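You operate a simulated robot arm through the tools that you are given. There is no shell and no other tool.

The job below is to be done with a simulated robot arm. You get a single attempt, and the scene is never put back.

## Task
Open the vise, fit the blue cover from the drawer and grip the black tube from the blue rack.
Fine: the cover goes on the bare jaw; shut the drawer; pointer at GOOD; no jaw marks on the tube; swivel and other tubes stay as they are.

It is judged by the outcome, as a careful person would: the job done as asked, and still so three seconds after it is handed in. It fails if anything else is knocked over, pushed out of place, dropped, spilled or broken. A push-on lid holds only when it is set on centred and level and pressed home; a screw cap is set on level and turned clockwise until tight.

## Robot
A 7-joint arm with a two-finger parallel gripper, fixed in place. Base frame: the origin is on the floor under the middle of its stand, x ahead of it, y to its left, z up. Readings come in mm, degrees, newtons and seconds.
With the tool pointing down near the work surface it reaches from about 100 to 640 mm from the base axis. Its first joint turns from -66.0 to 66.0 degrees. Payload 1.57 kg.
The tool frame sits at the grasp point between the pads (the TCP): z along the fingers, y along the line on which they close. The tips reach 30 mm beyond it. The gripper opens to 80 mm. The fingers are 17 mm wide and 12 mm thick; the gripper's body (40 by 82 mm) begins 80 mm behind the TCP.
Orientation is that of the tool frame in the base frame, as [roll, pitch, yaw] about the fixed x, y, z axes, in that order (R = Rz(yaw) Ry(pitch) Rx(roll)). With the fingers straight down and closing along the base's y, the tool's x points along the base's -x, its y along +y and its z along -z.

## Interface
- The arm moves only by the tool servo_tool. Its argument "moves" is a list of rows, each a list of 7 numbers: the shift along the tool's x, y, z in mm, then the turn, a rotation vector about the tool's x, y, z in degrees, then the finger opening in mm, from 0 to 80. In form: [[tx, ty, tz, wx, wy, wz, gripper], ...]. A call has 1 to 20 rows; each row shifts and turns the commanded pose from where the row before left it, along the tool's axes as they then stand. Rows are played at 5 a second. More than 50 mm and 8.6 degrees between two rows, or a gripper value outside its range, and nothing of the call is played. A pose out of reach is approached as far as the arm can. The call stops where the force on the tool passes 40 N (or 10 N more than at its start, if that is more) or the arm is blocked; 0.2 s more then pass. The fingers move at their own pace (about 72 mm/s each) and stop on an object; they squeeze with about 30 N. The grip force told is the motor's: it shows also when the fingers shut on nothing. Time passes only in rows, and 0.2 s behind the last, so rows that do not move let the fingers close. The reply holds the time, the measured pose of the TCP, the force on the tool along the base axes, the opening and the grip force, in the units named above and with some noise, with the torque about the TCP (base axes, N m) and any sound that the robot's microphone picked up.
- Cameras (640 x 400 px; columns grow to the right, rows downward): "scene" is fixed at [72.4, 448.3, 1434.5]; the picture's right is [-0.58, -0.82, 0.00], its down [-0.39, 0.27, -0.88] and it looks along [0.72, -0.51, -0.47] (base axes); focal length 242 px, centre (320, 200). "wrist" rides on the gripper at [72, -7, -122] in the tool frame; the picture's right is [0.09, 1.00, 0.00], its down [-0.84, 0.08, -0.54] and it looks along [-0.54, 0.05, 0.84] (tool axes); focal length 238 px, centre (320, 200). There is no depth. A picture from a camera that has moved, and an enlarged one, comes with that camera's place and axes in the base frame and with its lens.
- snapshot(camera): a new picture of that camera. The clock stands still meanwhile.
- zoom(camera, box): a new picture of the part [left, top, right, bottom] of that camera's present view, enlarged. The clock stands still meanwhile.
- close_job(): hands the job in; it is judged then, once.

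Places have to be worked out from the pictures, the camera data and where the tool is seen. Open the gripper and draw the arm clear of the work before you hand the job in, unless the task says otherwise.

The tools are called as a command line: name --pt "numbers of a row" for each row, then --argument value for the rest, lists and objects as JSON in quotes. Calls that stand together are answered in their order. servo_tool: Moves the arm, as the interface text tells. Its arguments: {"type":"object","properties":{"moves":{"type":"array"}},"required":["moves"]} The other tools are called the same way: snapshot (camera) takes a picture; zoom (camera, box) takes an enlarged picture of a part of a camera's view; close_job () hands the job in.

At the start:

```text
time: 0.0
tcp_pos: [296.7, 113.3, 1307.4]
orientation: [180.0, 0.0, 180.0]
contact_force: [0.2, -0.4, -0.1]
moment: [-0.01, 0.0, 0.03]
opening: 80.0
gripper_force: 0.1
```

scene: 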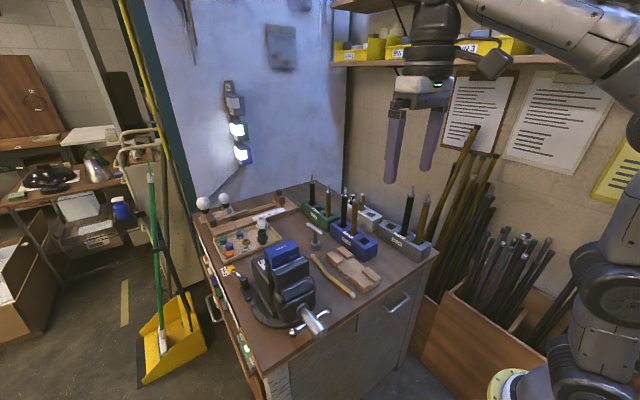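
wrist: 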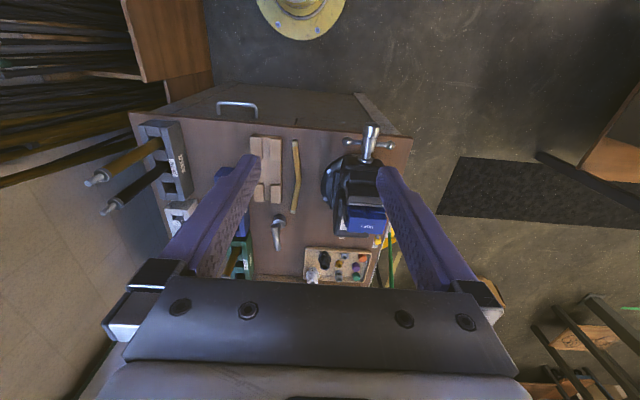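

I start by looking closely at the bench: the vise, racks and drawer, before moving anything.

zoom --camera "scene" --box '[180, 160, 340, 260]'

zoom --camera "scene" --box '[220, 230, 360, 350]'

zoom --camera "scene" --box '[290, 170, 450, 270]'

zoom --camera "wrist" --box '[220, 120, 420, 290]'

```text
4.00 times, centred on (260, 210) of scene
camera zoom: at [72.4, 448.3, 1434.5], right [-0.58, -0.82, 0.0], down [-0.39, 0.27, -0.88], along [0.72, -0.51, -0.47], focal length 969 px, centre (560, 160)
```

zoom: 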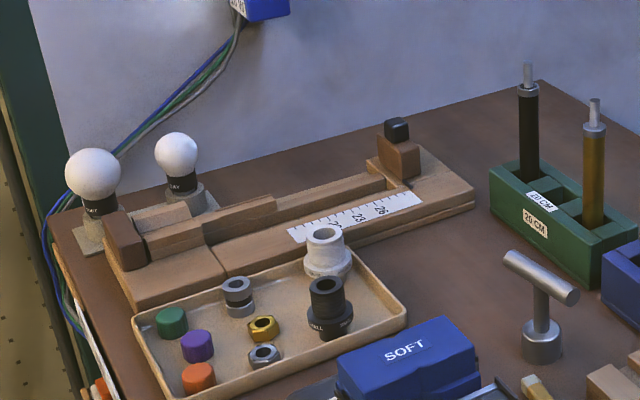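

```text
3.33 times, centred on (290, 290) of scene
camera zoom: at [72.4, 448.3, 1434.5], right [-0.58, -0.82, 0.0], down [-0.39, 0.27, -0.88], along [0.72, -0.51, -0.47], focal length 807 px, centre (420, -100)
```

zoom: 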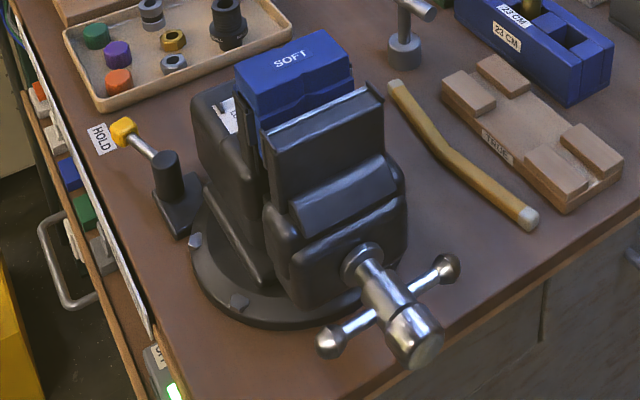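

```text
4.00 times, centred on (370, 220) of scene
camera zoom: at [72.4, 448.3, 1434.5], right [-0.58, -0.82, 0.0], down [-0.39, 0.27, -0.88], along [0.72, -0.51, -0.47], focal length 969 px, centre (120, 120)
```

zoom: 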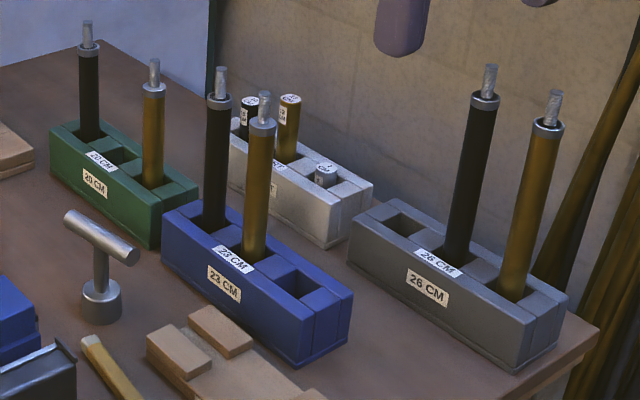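

```text
2.35 times, centred on (320, 205) of wrist
camera zoom: at [224.9, 106.2, 1428.7], right [-0.09, 1.0, 0.0], down [0.84, 0.08, 0.54], along [0.54, 0.05, -0.84], focal length 561 px, centre (320, 188)
```

zoom: 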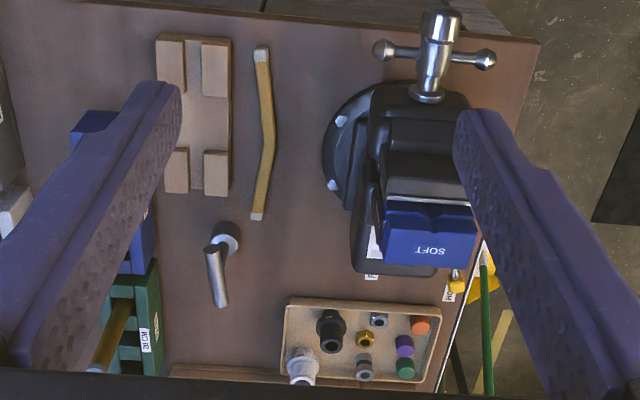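

The vise has one jaw with a blue SOFT cover and one bare jaw. I look at the bench side, the lights on the wall, the posted sheets and the drawers.

zoom --camera "scene" --box '[190, 230, 290, 390]'

zoom --camera "scene" --box '[200, 70, 280, 200]'

zoom --camera "scene" --box '[430, 60, 640, 200]'

zoom --camera "scene" --box '[320, 0, 560, 80]'

zoom --camera "wrist" --box '[120, 60, 440, 260]'

zoom --camera "scene" --box '[300, 250, 460, 400]'

```text
2.50 times, centred on (240, 310) of scene
camera zoom: at [72.4, 448.3, 1434.5], right [-0.58, -0.82, 0.0], down [-0.39, 0.27, -0.88], along [0.72, -0.51, -0.47], focal length 605 px, centre (520, -75)
```

zoom: 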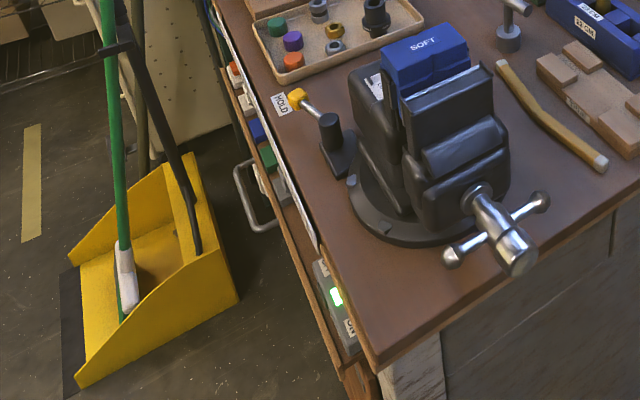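

```text
3.08 times, centred on (240, 135) of scene
camera zoom: at [72.4, 448.3, 1434.5], right [-0.58, -0.82, 0.0], down [-0.39, 0.27, -0.88], along [0.72, -0.51, -0.47], focal length 745 px, centre (566, 400)
```

zoom: 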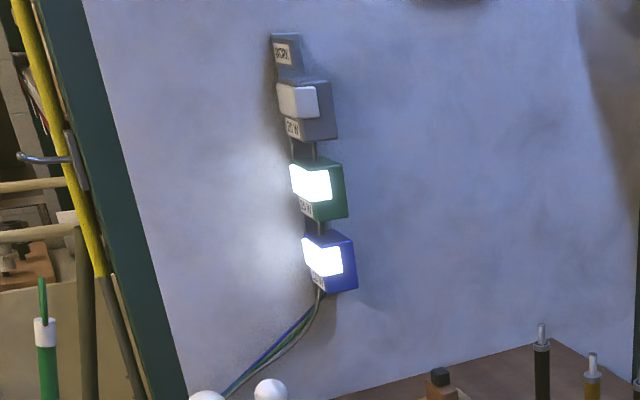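

```text
2.86 times, centred on (535, 130) of scene
camera zoom: at [72.4, 448.3, 1434.5], right [-0.58, -0.82, 0.0], down [-0.39, 0.27, -0.88], along [0.72, -0.51, -0.47], focal length 692 px, centre (-294, 400)
```

zoom: 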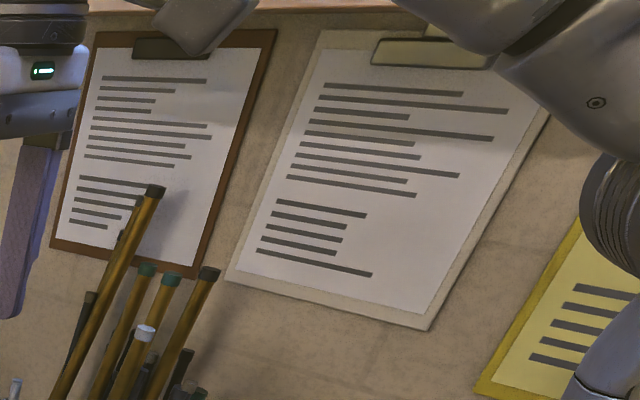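

```text
2.67 times, centred on (440, 40) of scene
camera zoom: at [72.4, 448.3, 1434.5], right [-0.58, -0.82, 0.0], down [-0.39, 0.27, -0.88], along [0.72, -0.51, -0.47], focal length 646 px, centre (0, 627)
```

zoom: 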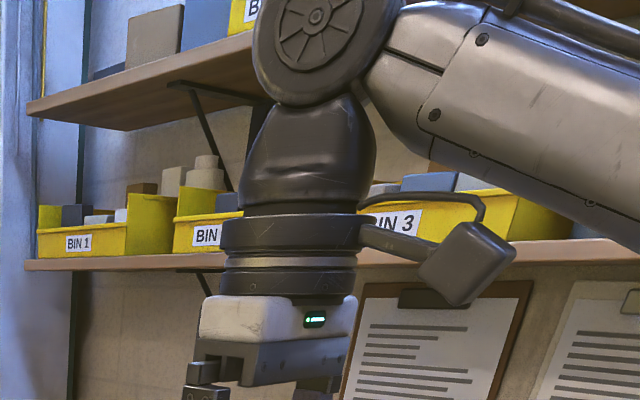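

```text
2.00 times, centred on (280, 160) of wrist
camera zoom: at [224.9, 106.2, 1428.7], right [-0.09, 1.0, 0.0], down [0.84, 0.08, 0.54], along [0.54, 0.05, -0.84], focal length 477 px, centre (400, 280)
```

zoom: 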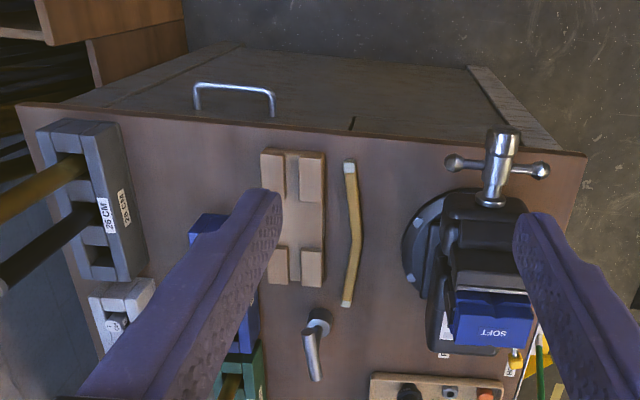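

```text
2.67 times, centred on (380, 325) of scene
camera zoom: at [72.4, 448.3, 1434.5], right [-0.58, -0.82, 0.0], down [-0.39, 0.27, -0.88], along [0.72, -0.51, -0.47], focal length 646 px, centre (160, -133)
```

zoom: 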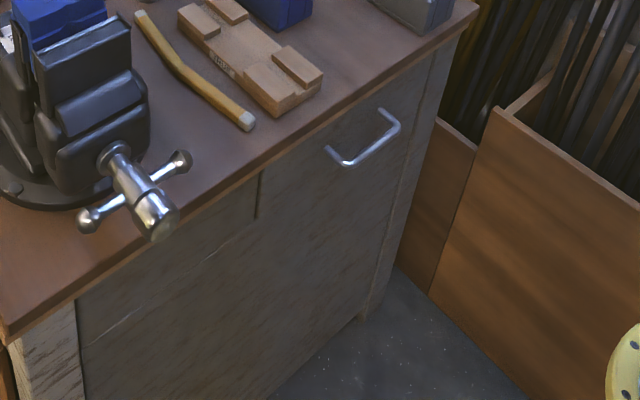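

Bench top works out near z≈770 with its front edge near x≈413, the vise screw end near (375, 240, 868), and a drawer handle near (380, −112, 727). I look closer at the labels, the vise, and the left side of the bench.

zoom --camera "scene" --box '[215, 75, 265, 175]'

zoom --camera "scene" --box '[240, 235, 320, 285]'

zoom --camera "scene" --box '[195, 240, 275, 300]'

zoom --camera "scene" --box '[220, 320, 280, 380]'

zoom --camera "wrist" --box '[320, 190, 400, 240]'

zoom --camera "scene" --box '[320, 210, 400, 260]'

```text
4.00 times, centred on (240, 125) of scene
camera zoom: at [72.4, 448.3, 1434.5], right [-0.58, -0.82, 0.0], down [-0.39, 0.27, -0.88], along [0.72, -0.51, -0.47], focal length 969 px, centre (640, 500)
```

zoom: 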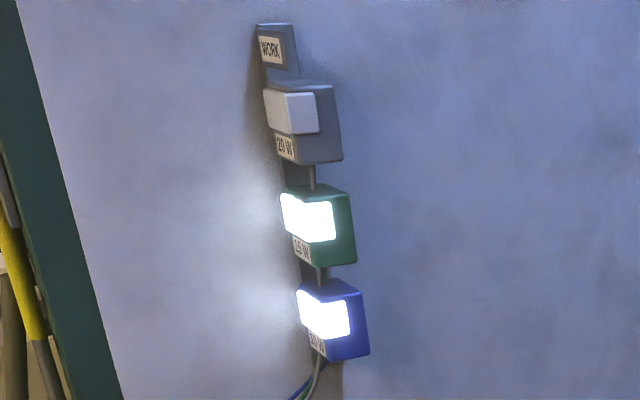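

```text
8.00 times, centred on (280, 260) of scene
camera zoom: at [72.4, 448.3, 1434.5], right [-0.58, -0.82, 0.0], down [-0.39, 0.27, -0.88], along [0.72, -0.51, -0.47], focal length 1937 px, centre (640, -280)
```

zoom: 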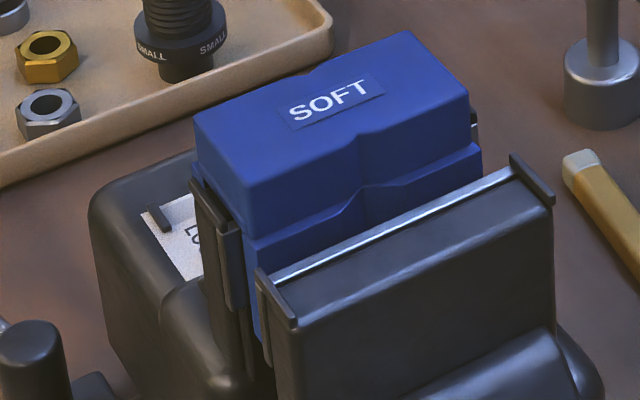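

```text
6.67 times, centred on (235, 270) of scene
camera zoom: at [72.4, 448.3, 1434.5], right [-0.58, -0.82, 0.0], down [-0.39, 0.27, -0.88], along [0.72, -0.51, -0.47], focal length 1614 px, centre (887, -267)
```

zoom: 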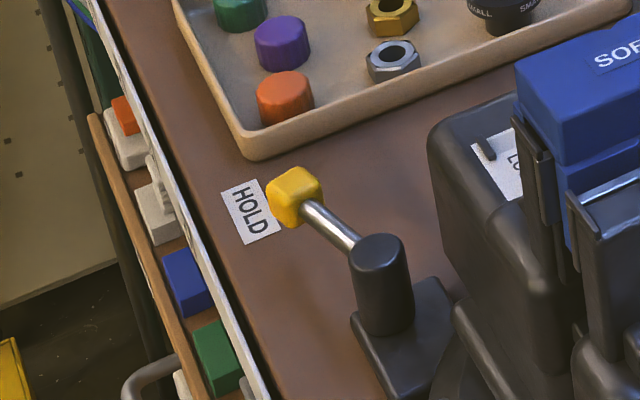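

```text
6.67 times, centred on (250, 350) of scene
camera zoom: at [72.4, 448.3, 1434.5], right [-0.58, -0.82, 0.0], down [-0.39, 0.27, -0.88], along [0.72, -0.51, -0.47], focal length 1614 px, centre (787, -800)
```

zoom: 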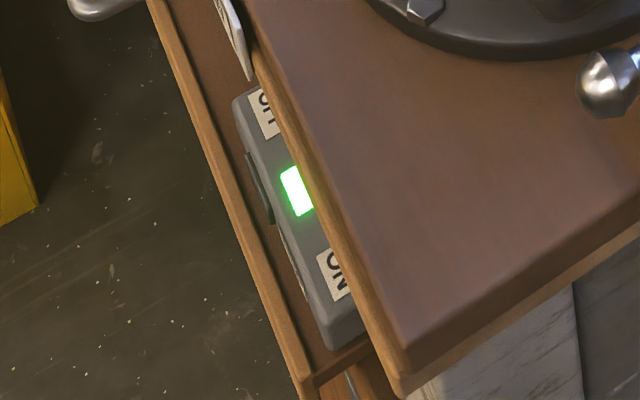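

```text
8.00 times, centred on (360, 215) of wrist
camera zoom: at [224.9, 106.2, 1428.7], right [-0.09, 1.0, 0.0], down [0.84, 0.08, 0.54], along [0.54, 0.05, -0.84], focal length 1907 px, centre (0, 80)
```

zoom: 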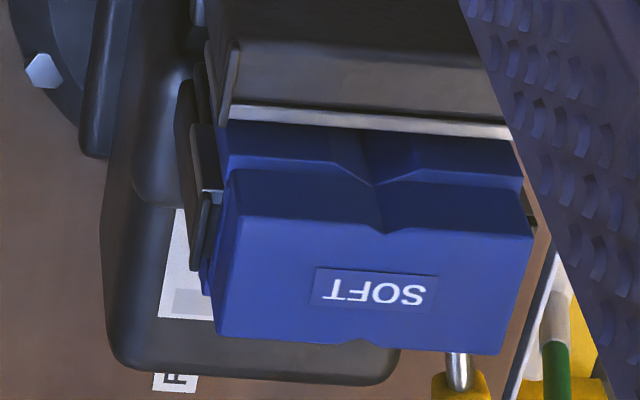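

```text
8.00 times, centred on (360, 235) of scene
camera zoom: at [72.4, 448.3, 1434.5], right [-0.58, -0.82, 0.0], down [-0.39, 0.27, -0.88], along [0.72, -0.51, -0.47], focal length 1937 px, centre (0, -80)
```

zoom: 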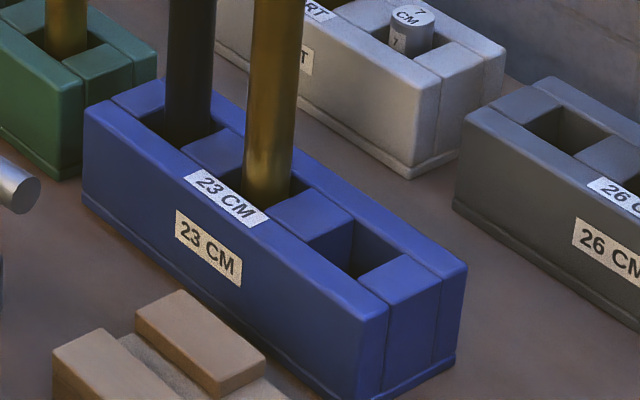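

The blue SOFT cover sits on the far jaw, with a V groove, and the near (screw-side) jaw is bare; a "LO…" scale seems to be on the vise body behind. I move the hand over to view the vise from above.

servo_tool --pt "-21 29 0 0 0 0 80" --pt "-21 29 0 0 0 0 80" --pt "-21 29 0 0 0 0 80" --pt "-21 29 0 0 0 0 80"

snapshot --camera "wrist"

zoom --camera "wrist" --box '[240, 100, 400, 240]'

```text
time: 1.0
tcp_pos: [352.0, 195.6, 1284.8]
orientation: [-180.0, 0.2, 179.9]
contact_force: [-0.4, -0.9, 0.3]
moment: [-0.02, -0.03, 0.01]
opening: 80.1
gripper_force: 0.1
out of reach, approached as far as the arm can: row 2, 3, 4
```

```text
taken
camera wrist: at [280.6, 188.3, 1406.1], right [-0.09, 1.0, 0.0], down [0.84, 0.08, 0.54], along [0.54, 0.05, -0.84], focal length 238 px, centre (320, 200)
```

wrist: 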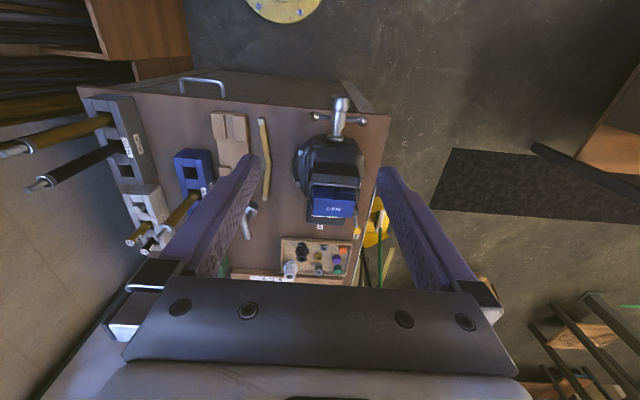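

```text
2.86 times, centred on (320, 170) of wrist
camera zoom: at [280.6, 188.3, 1406.1], right [-0.09, 1.0, 0.0], down [0.84, 0.08, 0.54], along [0.54, 0.05, -0.84], focal length 681 px, centre (320, 286)
```

zoom: 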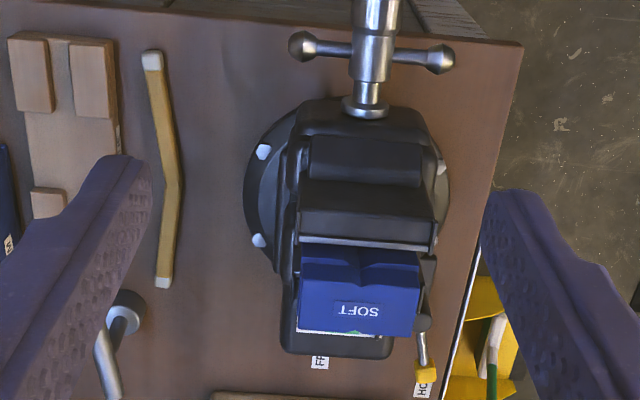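

The arm ran out of reach at that height, so I lower the hand to about z≈1220 and check where the commanded pose stands.

servo_tool --pt "0 0 30 0 0 0 80" --pt "0 0 30 0 0 0 80" --pt "0 0 30 0 0 0 80"

snapshot --camera "wrist"

zoom --camera "wrist" --box '[240, 60, 400, 240]'

```text
time: 1.8
tcp_pos: [352.3, 195.1, 1193.8]
orientation: [-179.9, 0.0, -180.0]
contact_force: [0.6, -0.6, -0.7]
moment: [0.01, 0.01, -0.02]
opening: 79.8
gripper_force: 0.2
```

```text
taken
camera wrist: at [280.4, 188.1, 1315.2], right [-0.09, 1.0, 0.0], down [0.84, 0.08, 0.54], along [0.54, 0.05, -0.84], focal length 238 px, centre (320, 200)
```

wrist: 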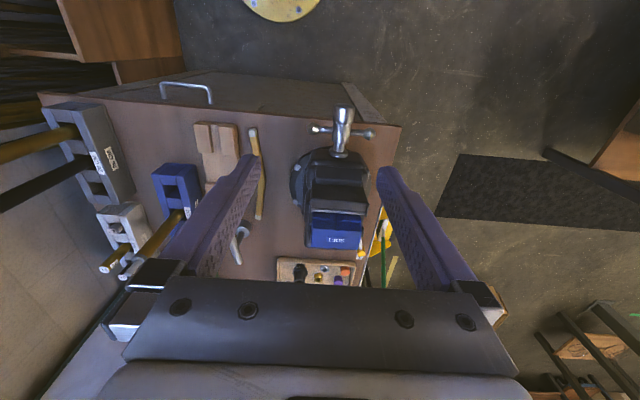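

```text
2.22 times, centred on (320, 150) of wrist
camera zoom: at [280.4, 188.1, 1315.2], right [-0.09, 1.0, 0.0], down [0.84, 0.08, 0.54], along [0.54, 0.05, -0.84], focal length 530 px, centre (320, 311)
```

zoom: 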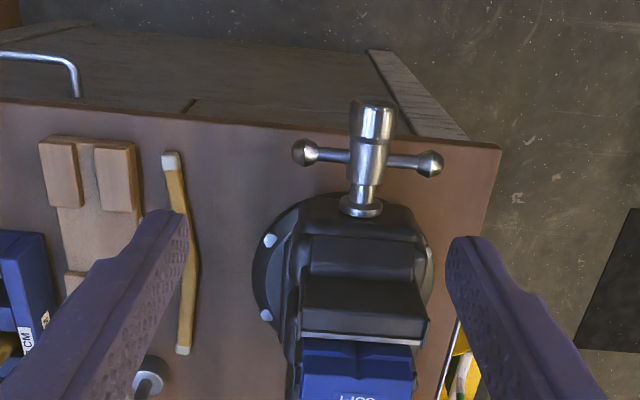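

The commanded pose follows the reached one. I move forward over the vise to view the jaws and scale from above.

servo_tool --pt "-40 8 0 0 0 0 80" --pt "-40 8 0 0 0 0 80" --pt "-40 8 0 0 0 0 80" --pt "-40 8 0 0 0 0 80"

snapshot --camera "wrist"

zoom --camera "wrist" --box '[240, 20, 400, 180]'

```text
time: 2.8
tcp_pos: [494.5, 219.4, 1180.7]
orientation: [180.0, -0.1, 179.9]
contact_force: [0.2, -0.2, 0.4]
moment: [0.01, -0.02, -0.02]
opening: 80.1
gripper_force: 0.1
out of reach, approached as far as the arm can: row 4
```

```text
taken
camera wrist: at [422.5, 212.9, 1302.2], right [-0.09, 1.0, 0.0], down [0.84, 0.08, 0.54], along [0.54, 0.05, -0.84], focal length 238 px, centre (320, 200)
```

wrist: 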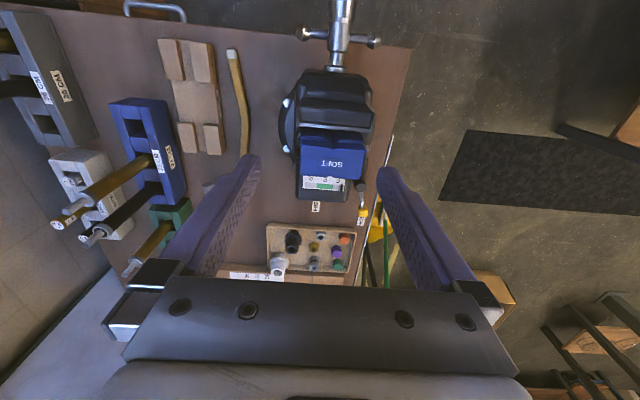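

```text
2.50 times, centred on (320, 100) of wrist
camera zoom: at [422.5, 212.9, 1302.2], right [-0.09, 1.0, 0.0], down [0.84, 0.08, 0.54], along [0.54, 0.05, -0.84], focal length 596 px, centre (320, 450)
```

zoom: 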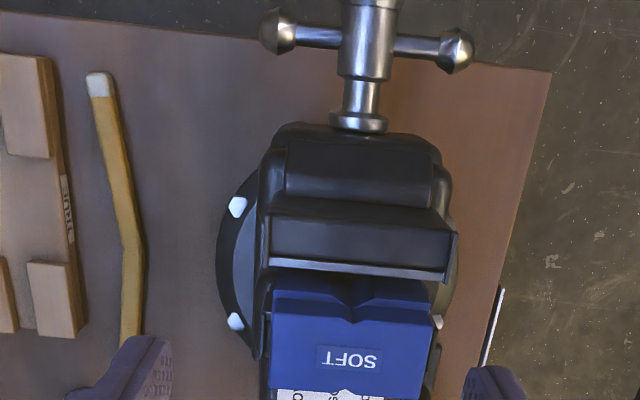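

The scale is now visible behind the cover. I zoom in on it and on the racks.

zoom --camera "wrist" --box '[280, 120, 380, 220]'

zoom --camera "wrist" --box '[20, 60, 260, 290]'

zoom --camera "scene" --box '[200, 180, 360, 340]'

```text
4.00 times, centred on (330, 170) of wrist
camera zoom: at [422.5, 212.9, 1302.2], right [-0.09, 1.0, 0.0], down [0.84, 0.08, 0.54], along [0.54, 0.05, -0.84], focal length 953 px, centre (280, 320)
```

zoom: 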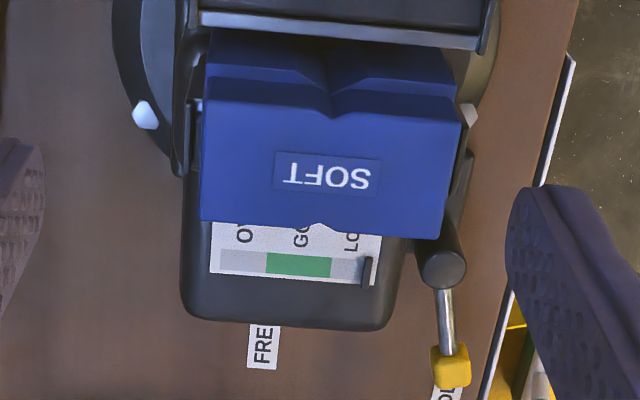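

```text
1.74 times, centred on (140, 175) of wrist
camera zoom: at [422.5, 212.9, 1302.2], right [-0.09, 1.0, 0.0], down [0.84, 0.08, 0.54], along [0.54, 0.05, -0.84], focal length 414 px, centre (633, 244)
```

zoom: 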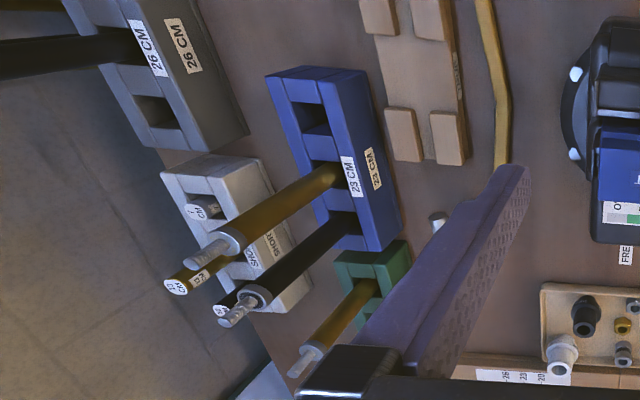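

```text
2.50 times, centred on (280, 260) of scene
camera zoom: at [72.4, 448.3, 1434.5], right [-0.58, -0.82, 0.0], down [-0.39, 0.27, -0.88], along [0.72, -0.51, -0.47], focal length 605 px, centre (420, 50)
```

zoom: 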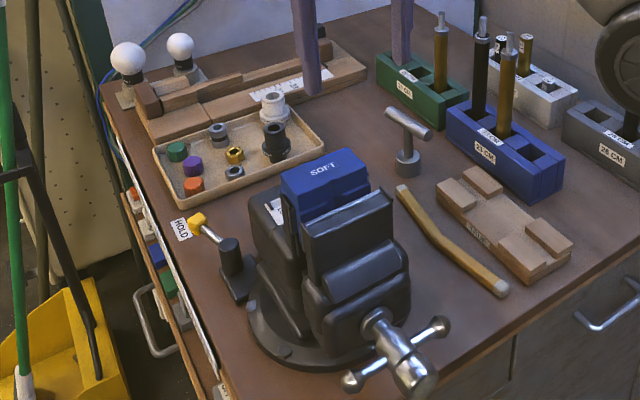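

The scale reads OVER / GOOD (green) / LOW, with the pointer at the LOW end now. Next I swing back to view the front of the bench and its drawer.

servo_tool --pt "33 -30 3 0 0 0 80" --pt "33 -30 3 0 0 0 80" --pt "33 -30 3 0 0 0 80" --pt "33 -30 3 0 0 0 80" --pt "33 -30 3 0 0 0 80" --pt "33 -30 3 0 0 0 80" --pt "33 -30 3 0 0 0 80" --pt "33 -30 3 0 0 0 80" --pt "33 -30 3 0 0 0 80"

snapshot --camera "wrist"

snapshot --camera "scene"

```text
time: 4.8
tcp_pos: [197.2, -51.6, 1152.7]
orientation: [180.0, -0.1, 180.0]
contact_force: [0.5, -0.4, 0.5]
moment: [-0.03, 0.01, -0.02]
opening: 80.0
gripper_force: 0.0
```

```text
taken
camera wrist: at [125.5, -57.9, 1274.1], right [-0.09, 1.0, 0.0], down [0.84, 0.08, 0.54], along [0.54, 0.05, -0.84], focal length 238 px, centre (320, 200)
```

wrist: 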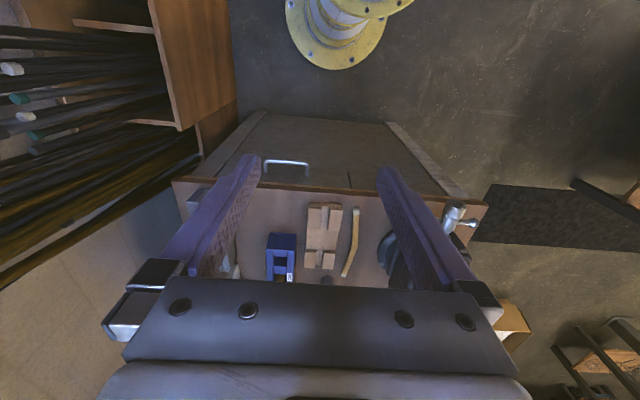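

```text
taken
```

scene: 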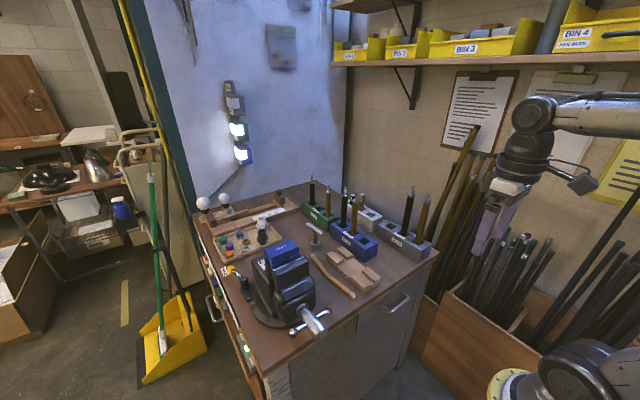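

The hand is now in front of the bench; I zoom on the drawer handle in both cameras.

zoom --camera "wrist" --box '[200, 100, 440, 250]'

zoom --camera "scene" --box '[350, 260, 450, 360]'

zoom --camera "scene" --box '[190, 260, 270, 360]'

```text
2.67 times, centred on (320, 175) of wrist
camera zoom: at [125.5, -57.9, 1274.1], right [-0.09, 1.0, 0.0], down [0.84, 0.08, 0.54], along [0.54, 0.05, -0.84], focal length 636 px, centre (320, 267)
```

zoom: 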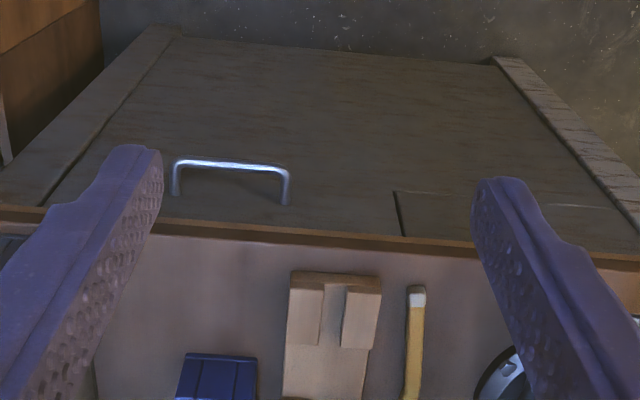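

```text
4.00 times, centred on (400, 310) of scene
camera zoom: at [72.4, 448.3, 1434.5], right [-0.58, -0.82, 0.0], down [-0.39, 0.27, -0.88], along [0.72, -0.51, -0.47], focal length 969 px, centre (0, -240)
```

zoom: 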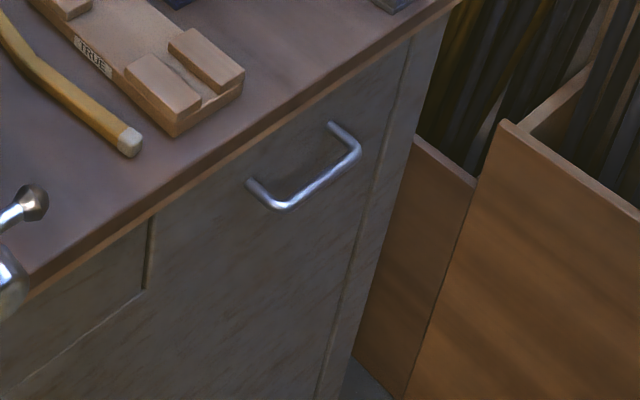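

```text
4.00 times, centred on (230, 310) of scene
camera zoom: at [72.4, 448.3, 1434.5], right [-0.58, -0.82, 0.0], down [-0.39, 0.27, -0.88], along [0.72, -0.51, -0.47], focal length 969 px, centre (680, -240)
```

zoom: 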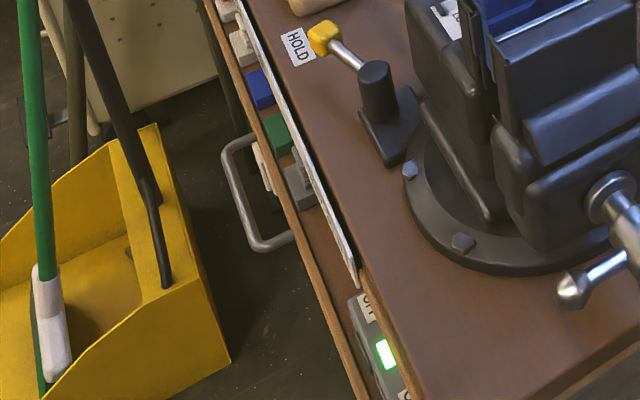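

The handle bar works out at about (386, −121, 695), running along y, with the drawer face near x≈425. I turn the tool 90° so the fingers close along x, in place first.

servo_tool --pt "0 0 0 0 0 8.182 40" --pt "0 0 0 0 0 8.182 40" --pt "0 0 0 0 0 8.182 40" --pt "0 0 0 0 0 8.182 40" --pt "0 0 0 0 0 8.182 40" --pt "0 0 0 0 0 8.182 40" --pt "0 0 0 0 0 8.182 40" --pt "0 0 0 0 0 8.182 40" --pt "0 0 0 0 0 8.182 40" --pt "0 0 0 0 0 8.182 40" --pt "0 0 0 0 0 8.182 40"

snapshot --camera "wrist"

```text
time: 7.2
tcp_pos: [197.6, -49.6, 1152.4]
orientation: [-180.0, 0.1, 89.9]
contact_force: [-0.6, 0.1, 0.2]
moment: [0.01, 0.04, 0.0]
opening: 39.9
gripper_force: 0.0
```

```text
taken
camera wrist: at [191.0, 21.8, 1274.3], right [1.0, 0.09, 0.0], down [0.07, -0.84, 0.54], along [0.05, -0.54, -0.84], focal length 238 px, centre (320, 200)
```

wrist: 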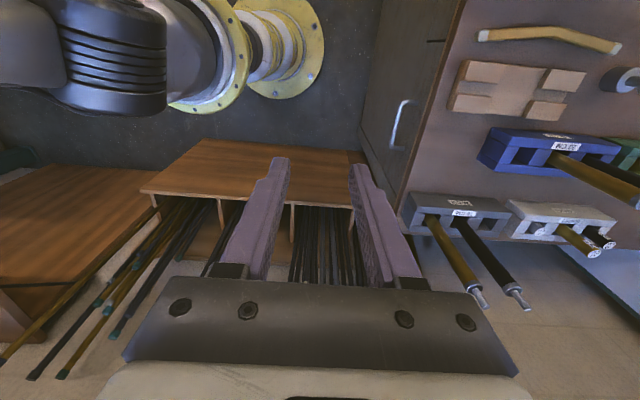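

Tool is turned (tool x = +y, tool y = +x). I zoom on the handle to fix its place from this view.

zoom --camera "wrist" --box '[360, 80, 440, 180]'

```text
4.00 times, centred on (400, 130) of wrist
camera zoom: at [191.0, 21.8, 1274.3], right [1.0, 0.09, 0.0], down [0.07, -0.84, 0.54], along [0.05, -0.54, -0.84], focal length 953 px, centre (0, 480)
```

zoom: 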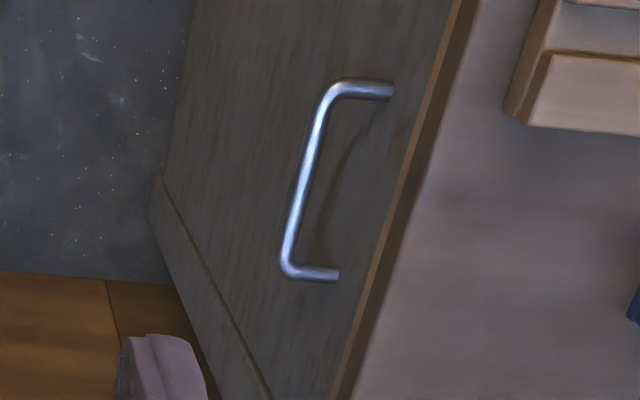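

The bar is fixed at about (386, −120, 698), spanning y −65 to −176. I descend to just above it with a 30 mm opening.

servo_tool --pt "-8.8 23.5 40 0 0 0 30" --pt "-8.8 23.5 40 0 0 0 30" --pt "-8.8 23.5 40 0 0 0 30" --pt "-8.8 23.5 40 0 0 0 30" --pt "-8.8 23.5 40 0 0 0 30" --pt "-8.8 23.5 40 0 0 0 30" --pt "-8.8 23.5 40 0 0 0 30" --pt "-8.8 23.5 40 0 0 0 30"

snapshot --camera "wrist"

zoom --camera "scene" --box '[340, 200, 500, 340]'

```text
time: 9.0
tcp_pos: [385.5, -121.4, 833.1]
orientation: [179.8, 0.1, 90.0]
contact_force: [0.8, -0.7, 0.2]
moment: [-0.03, 0.0, 0.0]
opening: 29.9
gripper_force: 0.1
```

```text
taken
camera wrist: at [380.1, -49.1, 954.3], right [1.0, 0.09, 0.0], down [0.08, -0.84, 0.54], along [0.05, -0.54, -0.84], focal length 238 px, centre (320, 200)
```

wrist: 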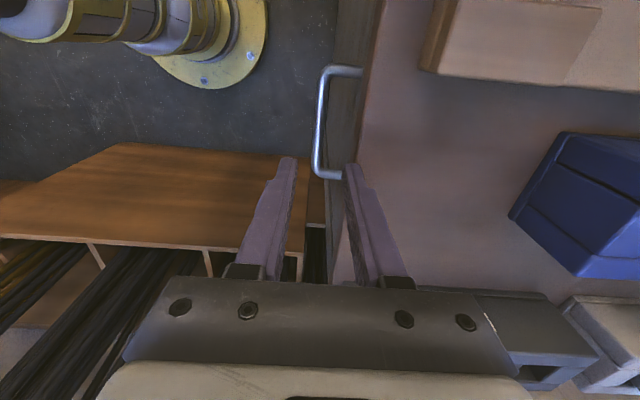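

```text
2.86 times, centred on (420, 270) of scene
camera zoom: at [72.4, 448.3, 1434.5], right [-0.58, -0.82, 0.0], down [-0.39, 0.27, -0.88], along [0.72, -0.51, -0.47], focal length 692 px, centre (34, 0)
```

zoom: 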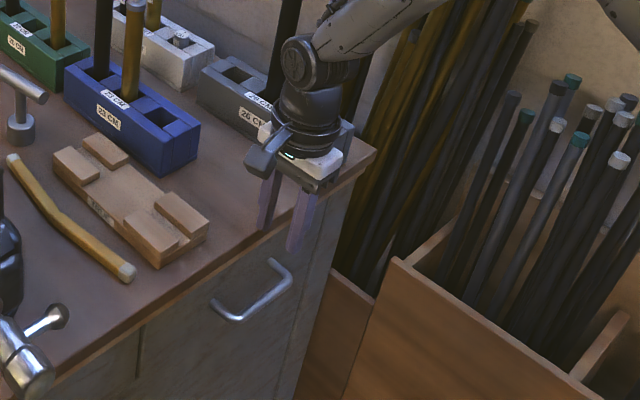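

The bar sits at x≈390 here, well between the fingers. I shift 3 mm forward and lower to z≈712 so the bar is between the finger ends.

servo_tool --pt "0 1 30 0 0 0 30" --pt "0 1 30 0 0 0 30" --pt "0 1 30 0 0 0 30" --pt "0 1 29 0 0 0 30"

snapshot --camera "wrist"

zoom --camera "scene" --box '[350, 220, 450, 320]'

```text
time: 9.3
tcp_pos: [392.2, -120.7, 829.3]
orientation: [179.2, 0.3, 90.0]
contact_force: [-10.4, 2.1, 15.6]
moment: [0.21, 0.0, 0.12]
opening: 21.0
gripper_force: 0.1
stopped in row 1: the force on the tool passed its limit at 75 N (the readings are from after the stop); the commanded pose is now the measured one
```

```text
taken
camera wrist: at [383.1, -48.9, 950.5], right [1.0, 0.09, 0.02], down [0.07, -0.83, 0.55], along [0.06, -0.54, -0.84], focal length 238 px, centre (320, 200)
```

wrist: 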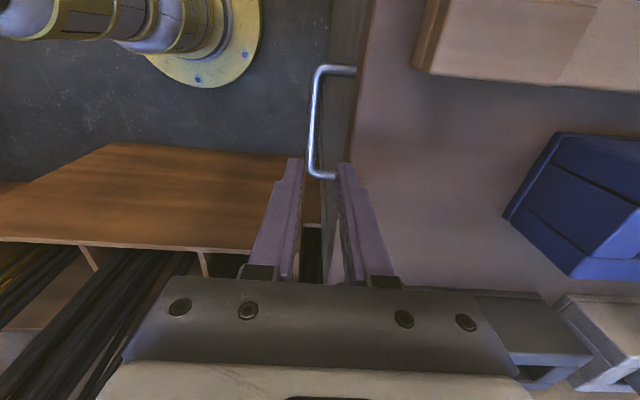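

```text
4.00 times, centred on (400, 270) of scene
camera zoom: at [72.0, 448.4, 1434.5], right [-0.58, -0.82, 0.0], down [-0.39, 0.27, -0.88], along [0.72, -0.51, -0.47], focal length 969 px, centre (0, -80)
```

zoom: 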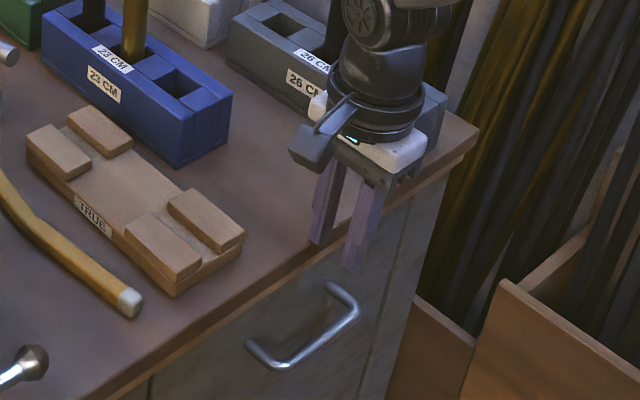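

That contact shows the bench top is at z≈800 with its edge near x≈409, so my earlier height was low; the inner finger touched the bench edge. I back off up and toward the robot, then plan a tilted approach to the handle.

servo_tool --pt "0 0 -15 0 0 0 30" --pt "0 -20 -15 0 0 0 30" --pt "0 -20 -5 0 0 0 30" --pt "0 -20 0 0 0 0 30"

snapshot --camera "scene"

zoom --camera "wrist" --box '[260, 40, 420, 200]'

```text
time: 10.3
tcp_pos: [332.2, -120.2, 863.3]
orientation: [179.0, 0.2, 90.0]
contact_force: [-0.1, -0.8, 0.1]
moment: [0.05, 0.03, 0.02]
opening: 30.0
gripper_force: 0.0
```

```text
taken
```

scene: 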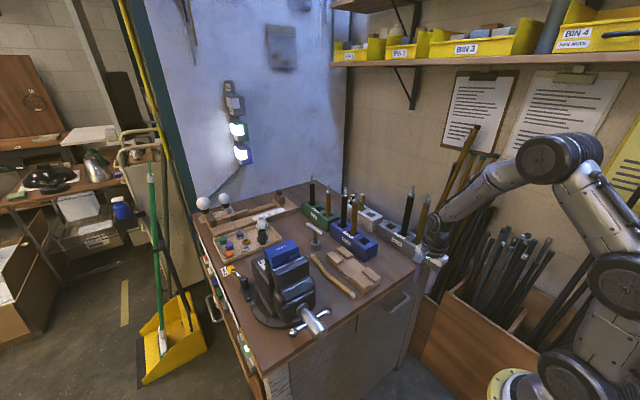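

```text
2.50 times, centred on (340, 120) of wrist
camera zoom: at [323.2, -49.3, 983.6], right [1.0, 0.09, 0.02], down [0.07, -0.83, 0.55], along [0.06, -0.54, -0.84], focal length 596 px, centre (270, 400)
```

zoom: 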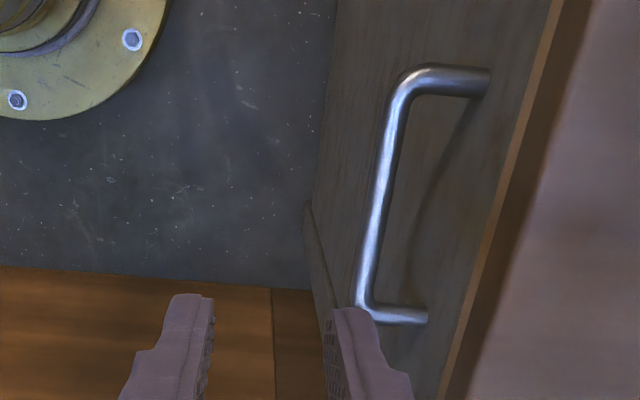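

Bench and objects look undisturbed. I tilt the tool 25° so the fingers point down and forward under the bench lip, then move to a pre-grasp about 70 mm short of the bar.

servo_tool --pt "0 0 0 -8 0 0 30" --pt "0 0 0 -8 0 0 30" --pt "0 0 0 -8 0 0 30" --pt "0 -4.85 25.3 0 0 0 30" --pt "0 -4.85 25.3 0 0 0 30" --pt "0 -4.85 25.3 0 0 0 30" --pt "0 -4.85 25.3 0 0 0 30"

snapshot --camera "wrist"

zoom --camera "scene" --box '[350, 220, 450, 320]'

```text
time: 11.9
tcp_pos: [356.8, -121.6, 762.7]
orientation: [155.1, 0.4, 90.1]
contact_force: [0.2, -0.2, -0.4]
moment: [0.02, -0.01, 0.0]
opening: 30.1
gripper_force: 0.1
```

```text
taken
camera wrist: at [300.3, -49.6, 869.4], right [0.9, 0.1, 0.42], down [-0.16, -0.83, 0.53], along [0.4, -0.54, -0.74], focal length 238 px, centre (320, 200)
```

wrist: 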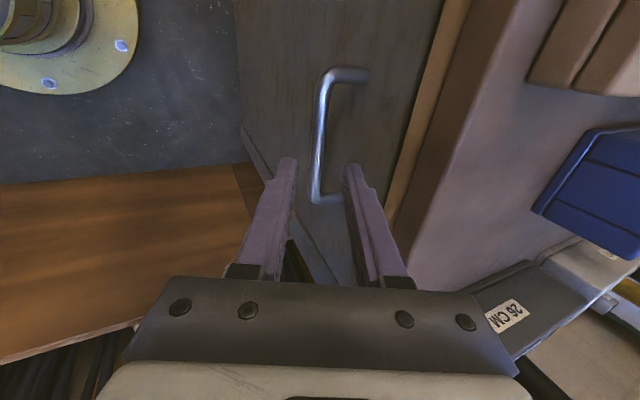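

```text
4.00 times, centred on (400, 270) of scene
camera zoom: at [72.4, 448.3, 1434.5], right [-0.58, -0.82, 0.0], down [-0.39, 0.27, -0.88], along [0.72, -0.51, -0.47], focal length 969 px, centre (0, -80)
```

zoom: 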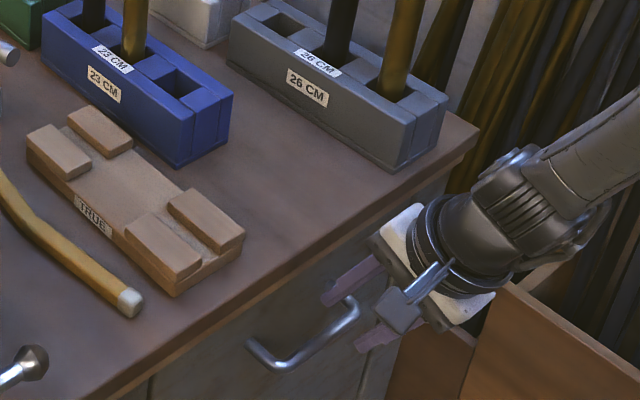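

The bar lies right on the tool's axis between the fingertips in the wrist view. I narrow to 24 mm and advance 55 mm along the fingers so the bar is between the finger ends.

servo_tool --pt "0 -0.5 14 0 0 0 24" --pt "0 -0.5 14 0 0 0 24" --pt "0 0 14 0 0 0 24" --pt "0 0 8 0 0 0 24" --pt "0 0 5 0 0 0 24"

snapshot --camera "wrist"

zoom --camera "scene" --box '[360, 250, 440, 330]'

```text
time: 13.1
tcp_pos: [379.7, -122.7, 711.5]
orientation: [155.0, 0.2, 89.9]
contact_force: [0.6, 0.2, 0.5]
moment: [0.0, -0.03, 0.0]
opening: 24.1
gripper_force: 0.0
```

```text
taken
camera wrist: at [322.7, -49.5, 819.0], right [0.9, 0.09, 0.42], down [-0.16, -0.83, 0.53], along [0.4, -0.54, -0.74], focal length 238 px, centre (320, 200)
```

wrist: 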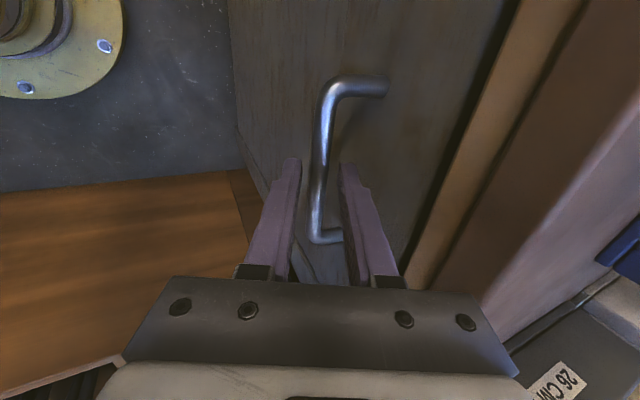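

```text
5.00 times, centred on (400, 290) of scene
camera zoom: at [72.4, 448.3, 1434.5], right [-0.58, -0.82, 0.0], down [-0.39, 0.27, -0.88], along [0.72, -0.51, -0.47], focal length 1211 px, centre (-80, -250)
```

zoom: 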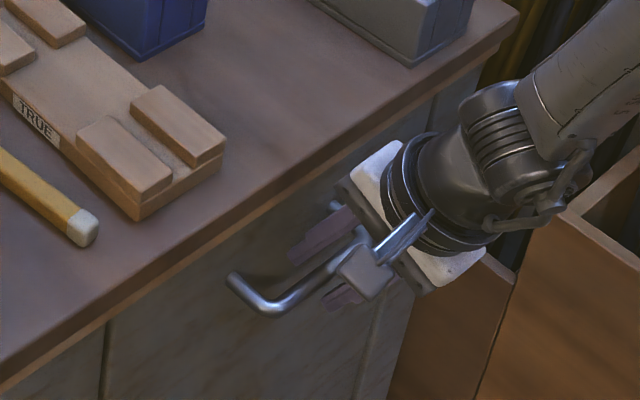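

The bar shows between the two fingers in both views. I close on it.

servo_tool --pt "0 0 0 0 0 0 0" --pt "0 0 0 0 0 0 0" --pt "0 0 0 0 0 0 0"

snapshot --camera "wrist"

```text
time: 13.9
tcp_pos: [380.0, -120.7, 712.1]
orientation: [155.0, 0.1, 90.0]
contact_force: [-0.4, 0.5, -2.4]
moment: [-0.42, 0.01, 0.17]
opening: 11.6
gripper_force: 29.0
```

```text
taken
camera wrist: at [322.5, -49.6, 818.9], right [0.9, 0.09, 0.42], down [-0.16, -0.83, 0.53], along [0.4, -0.54, -0.74], focal length 238 px, centre (320, 200)
```

wrist: 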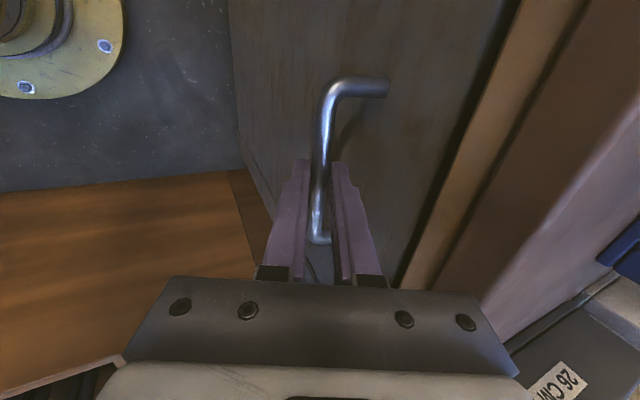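

The grip is firm on the 11.6 mm bar. I pull straight back along −x, 60 mm first.

servo_tool --pt "0 -9.06 -4.23 0 0 0 0" --pt "0 -9.06 -4.23 0 0 0 0" --pt "0 -9.06 -4.23 0 0 0 0" --pt "0 -9.06 -4.23 0 0 0 0" --pt "0 -9.06 -4.23 0 0 0 0" --pt "0 -9.06 -4.23 0 0 0 0"

snapshot --camera "scene"

snapshot --camera "wrist"

```text
time: 15.3
tcp_pos: [318.1, -122.8, 711.9]
orientation: [155.0, 0.3, 90.0]
contact_force: [0.6, -1.8, -7.5]
moment: [0.08, 0.05, 0.32]
opening: 11.9
gripper_force: 29.5
```

```text
taken
```

scene: 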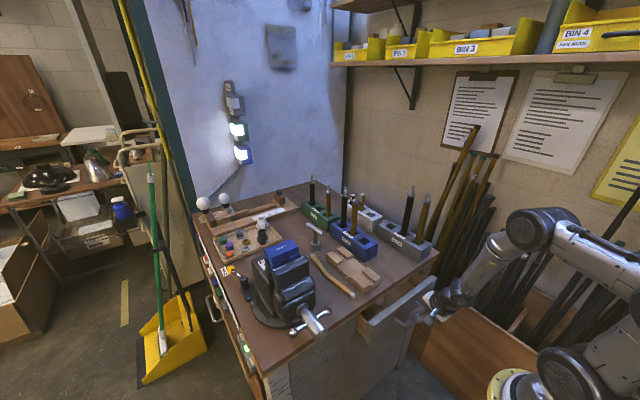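

```text
taken
camera wrist: at [261.9, -49.5, 818.9], right [0.9, 0.09, 0.42], down [-0.16, -0.83, 0.53], along [0.4, -0.54, -0.74], focal length 238 px, centre (320, 200)
```

wrist: 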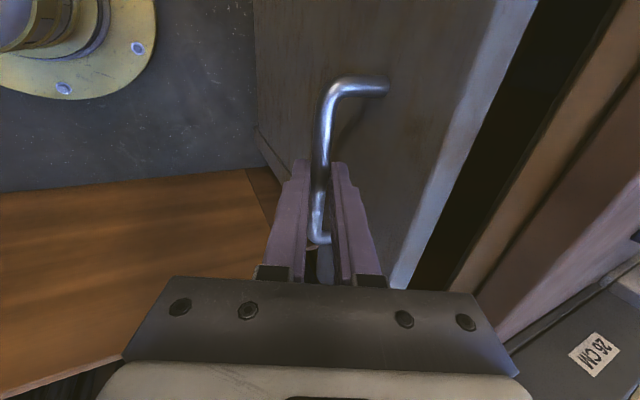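

The drawer is sliding out cleanly with low force. I keep pulling, another 80 mm.

servo_tool --pt "0 -9.06 -4.23 0 0 0 0" --pt "0 -9.06 -4.23 0 0 0 0" --pt "0 -9.06 -4.23 0 0 0 0" --pt "0 -9.06 -4.23 0 0 0 0" --pt "0 -9.06 -4.23 0 0 0 0" --pt "0 -9.06 -4.23 0 0 0 0" --pt "0 -9.06 -4.23 0 0 0 0" --pt "0 -9.06 -4.23 0 0 0 0"

zoom --camera "scene" --box '[320, 240, 480, 360]'

snapshot --camera "wrist"

```text
time: 17.1
tcp_pos: [240.1, -121.2, 712.0]
orientation: [154.9, 0.2, 90.0]
contact_force: [0.3, 2.7, 0.1]
moment: [0.54, 0.01, 0.63]
opening: 11.6
gripper_force: 28.6
```

```text
3.33 times, centred on (400, 300) of scene
camera zoom: at [72.4, 448.3, 1434.5], right [-0.58, -0.82, 0.0], down [-0.39, 0.27, -0.88], along [0.72, -0.51, -0.47], focal length 807 px, centre (53, -133)
```

zoom: 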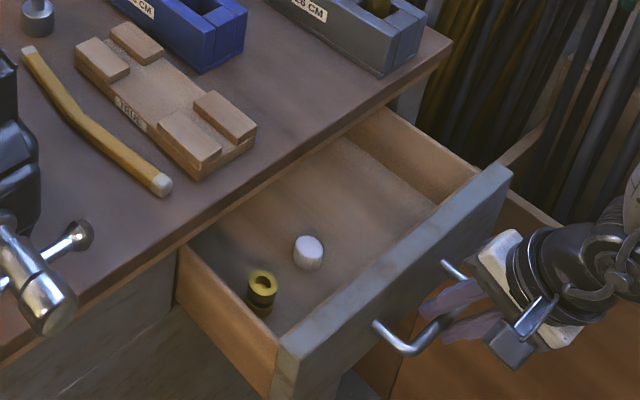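

```text
taken
camera wrist: at [182.1, -49.5, 818.8], right [0.9, 0.09, 0.42], down [-0.16, -0.83, 0.53], along [0.4, -0.54, -0.74], focal length 238 px, centre (320, 200)
```

wrist: 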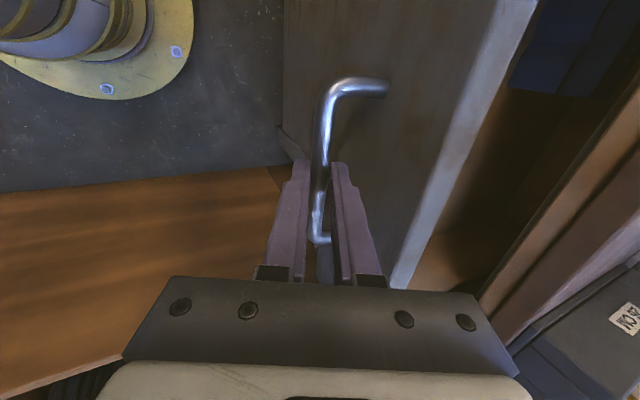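

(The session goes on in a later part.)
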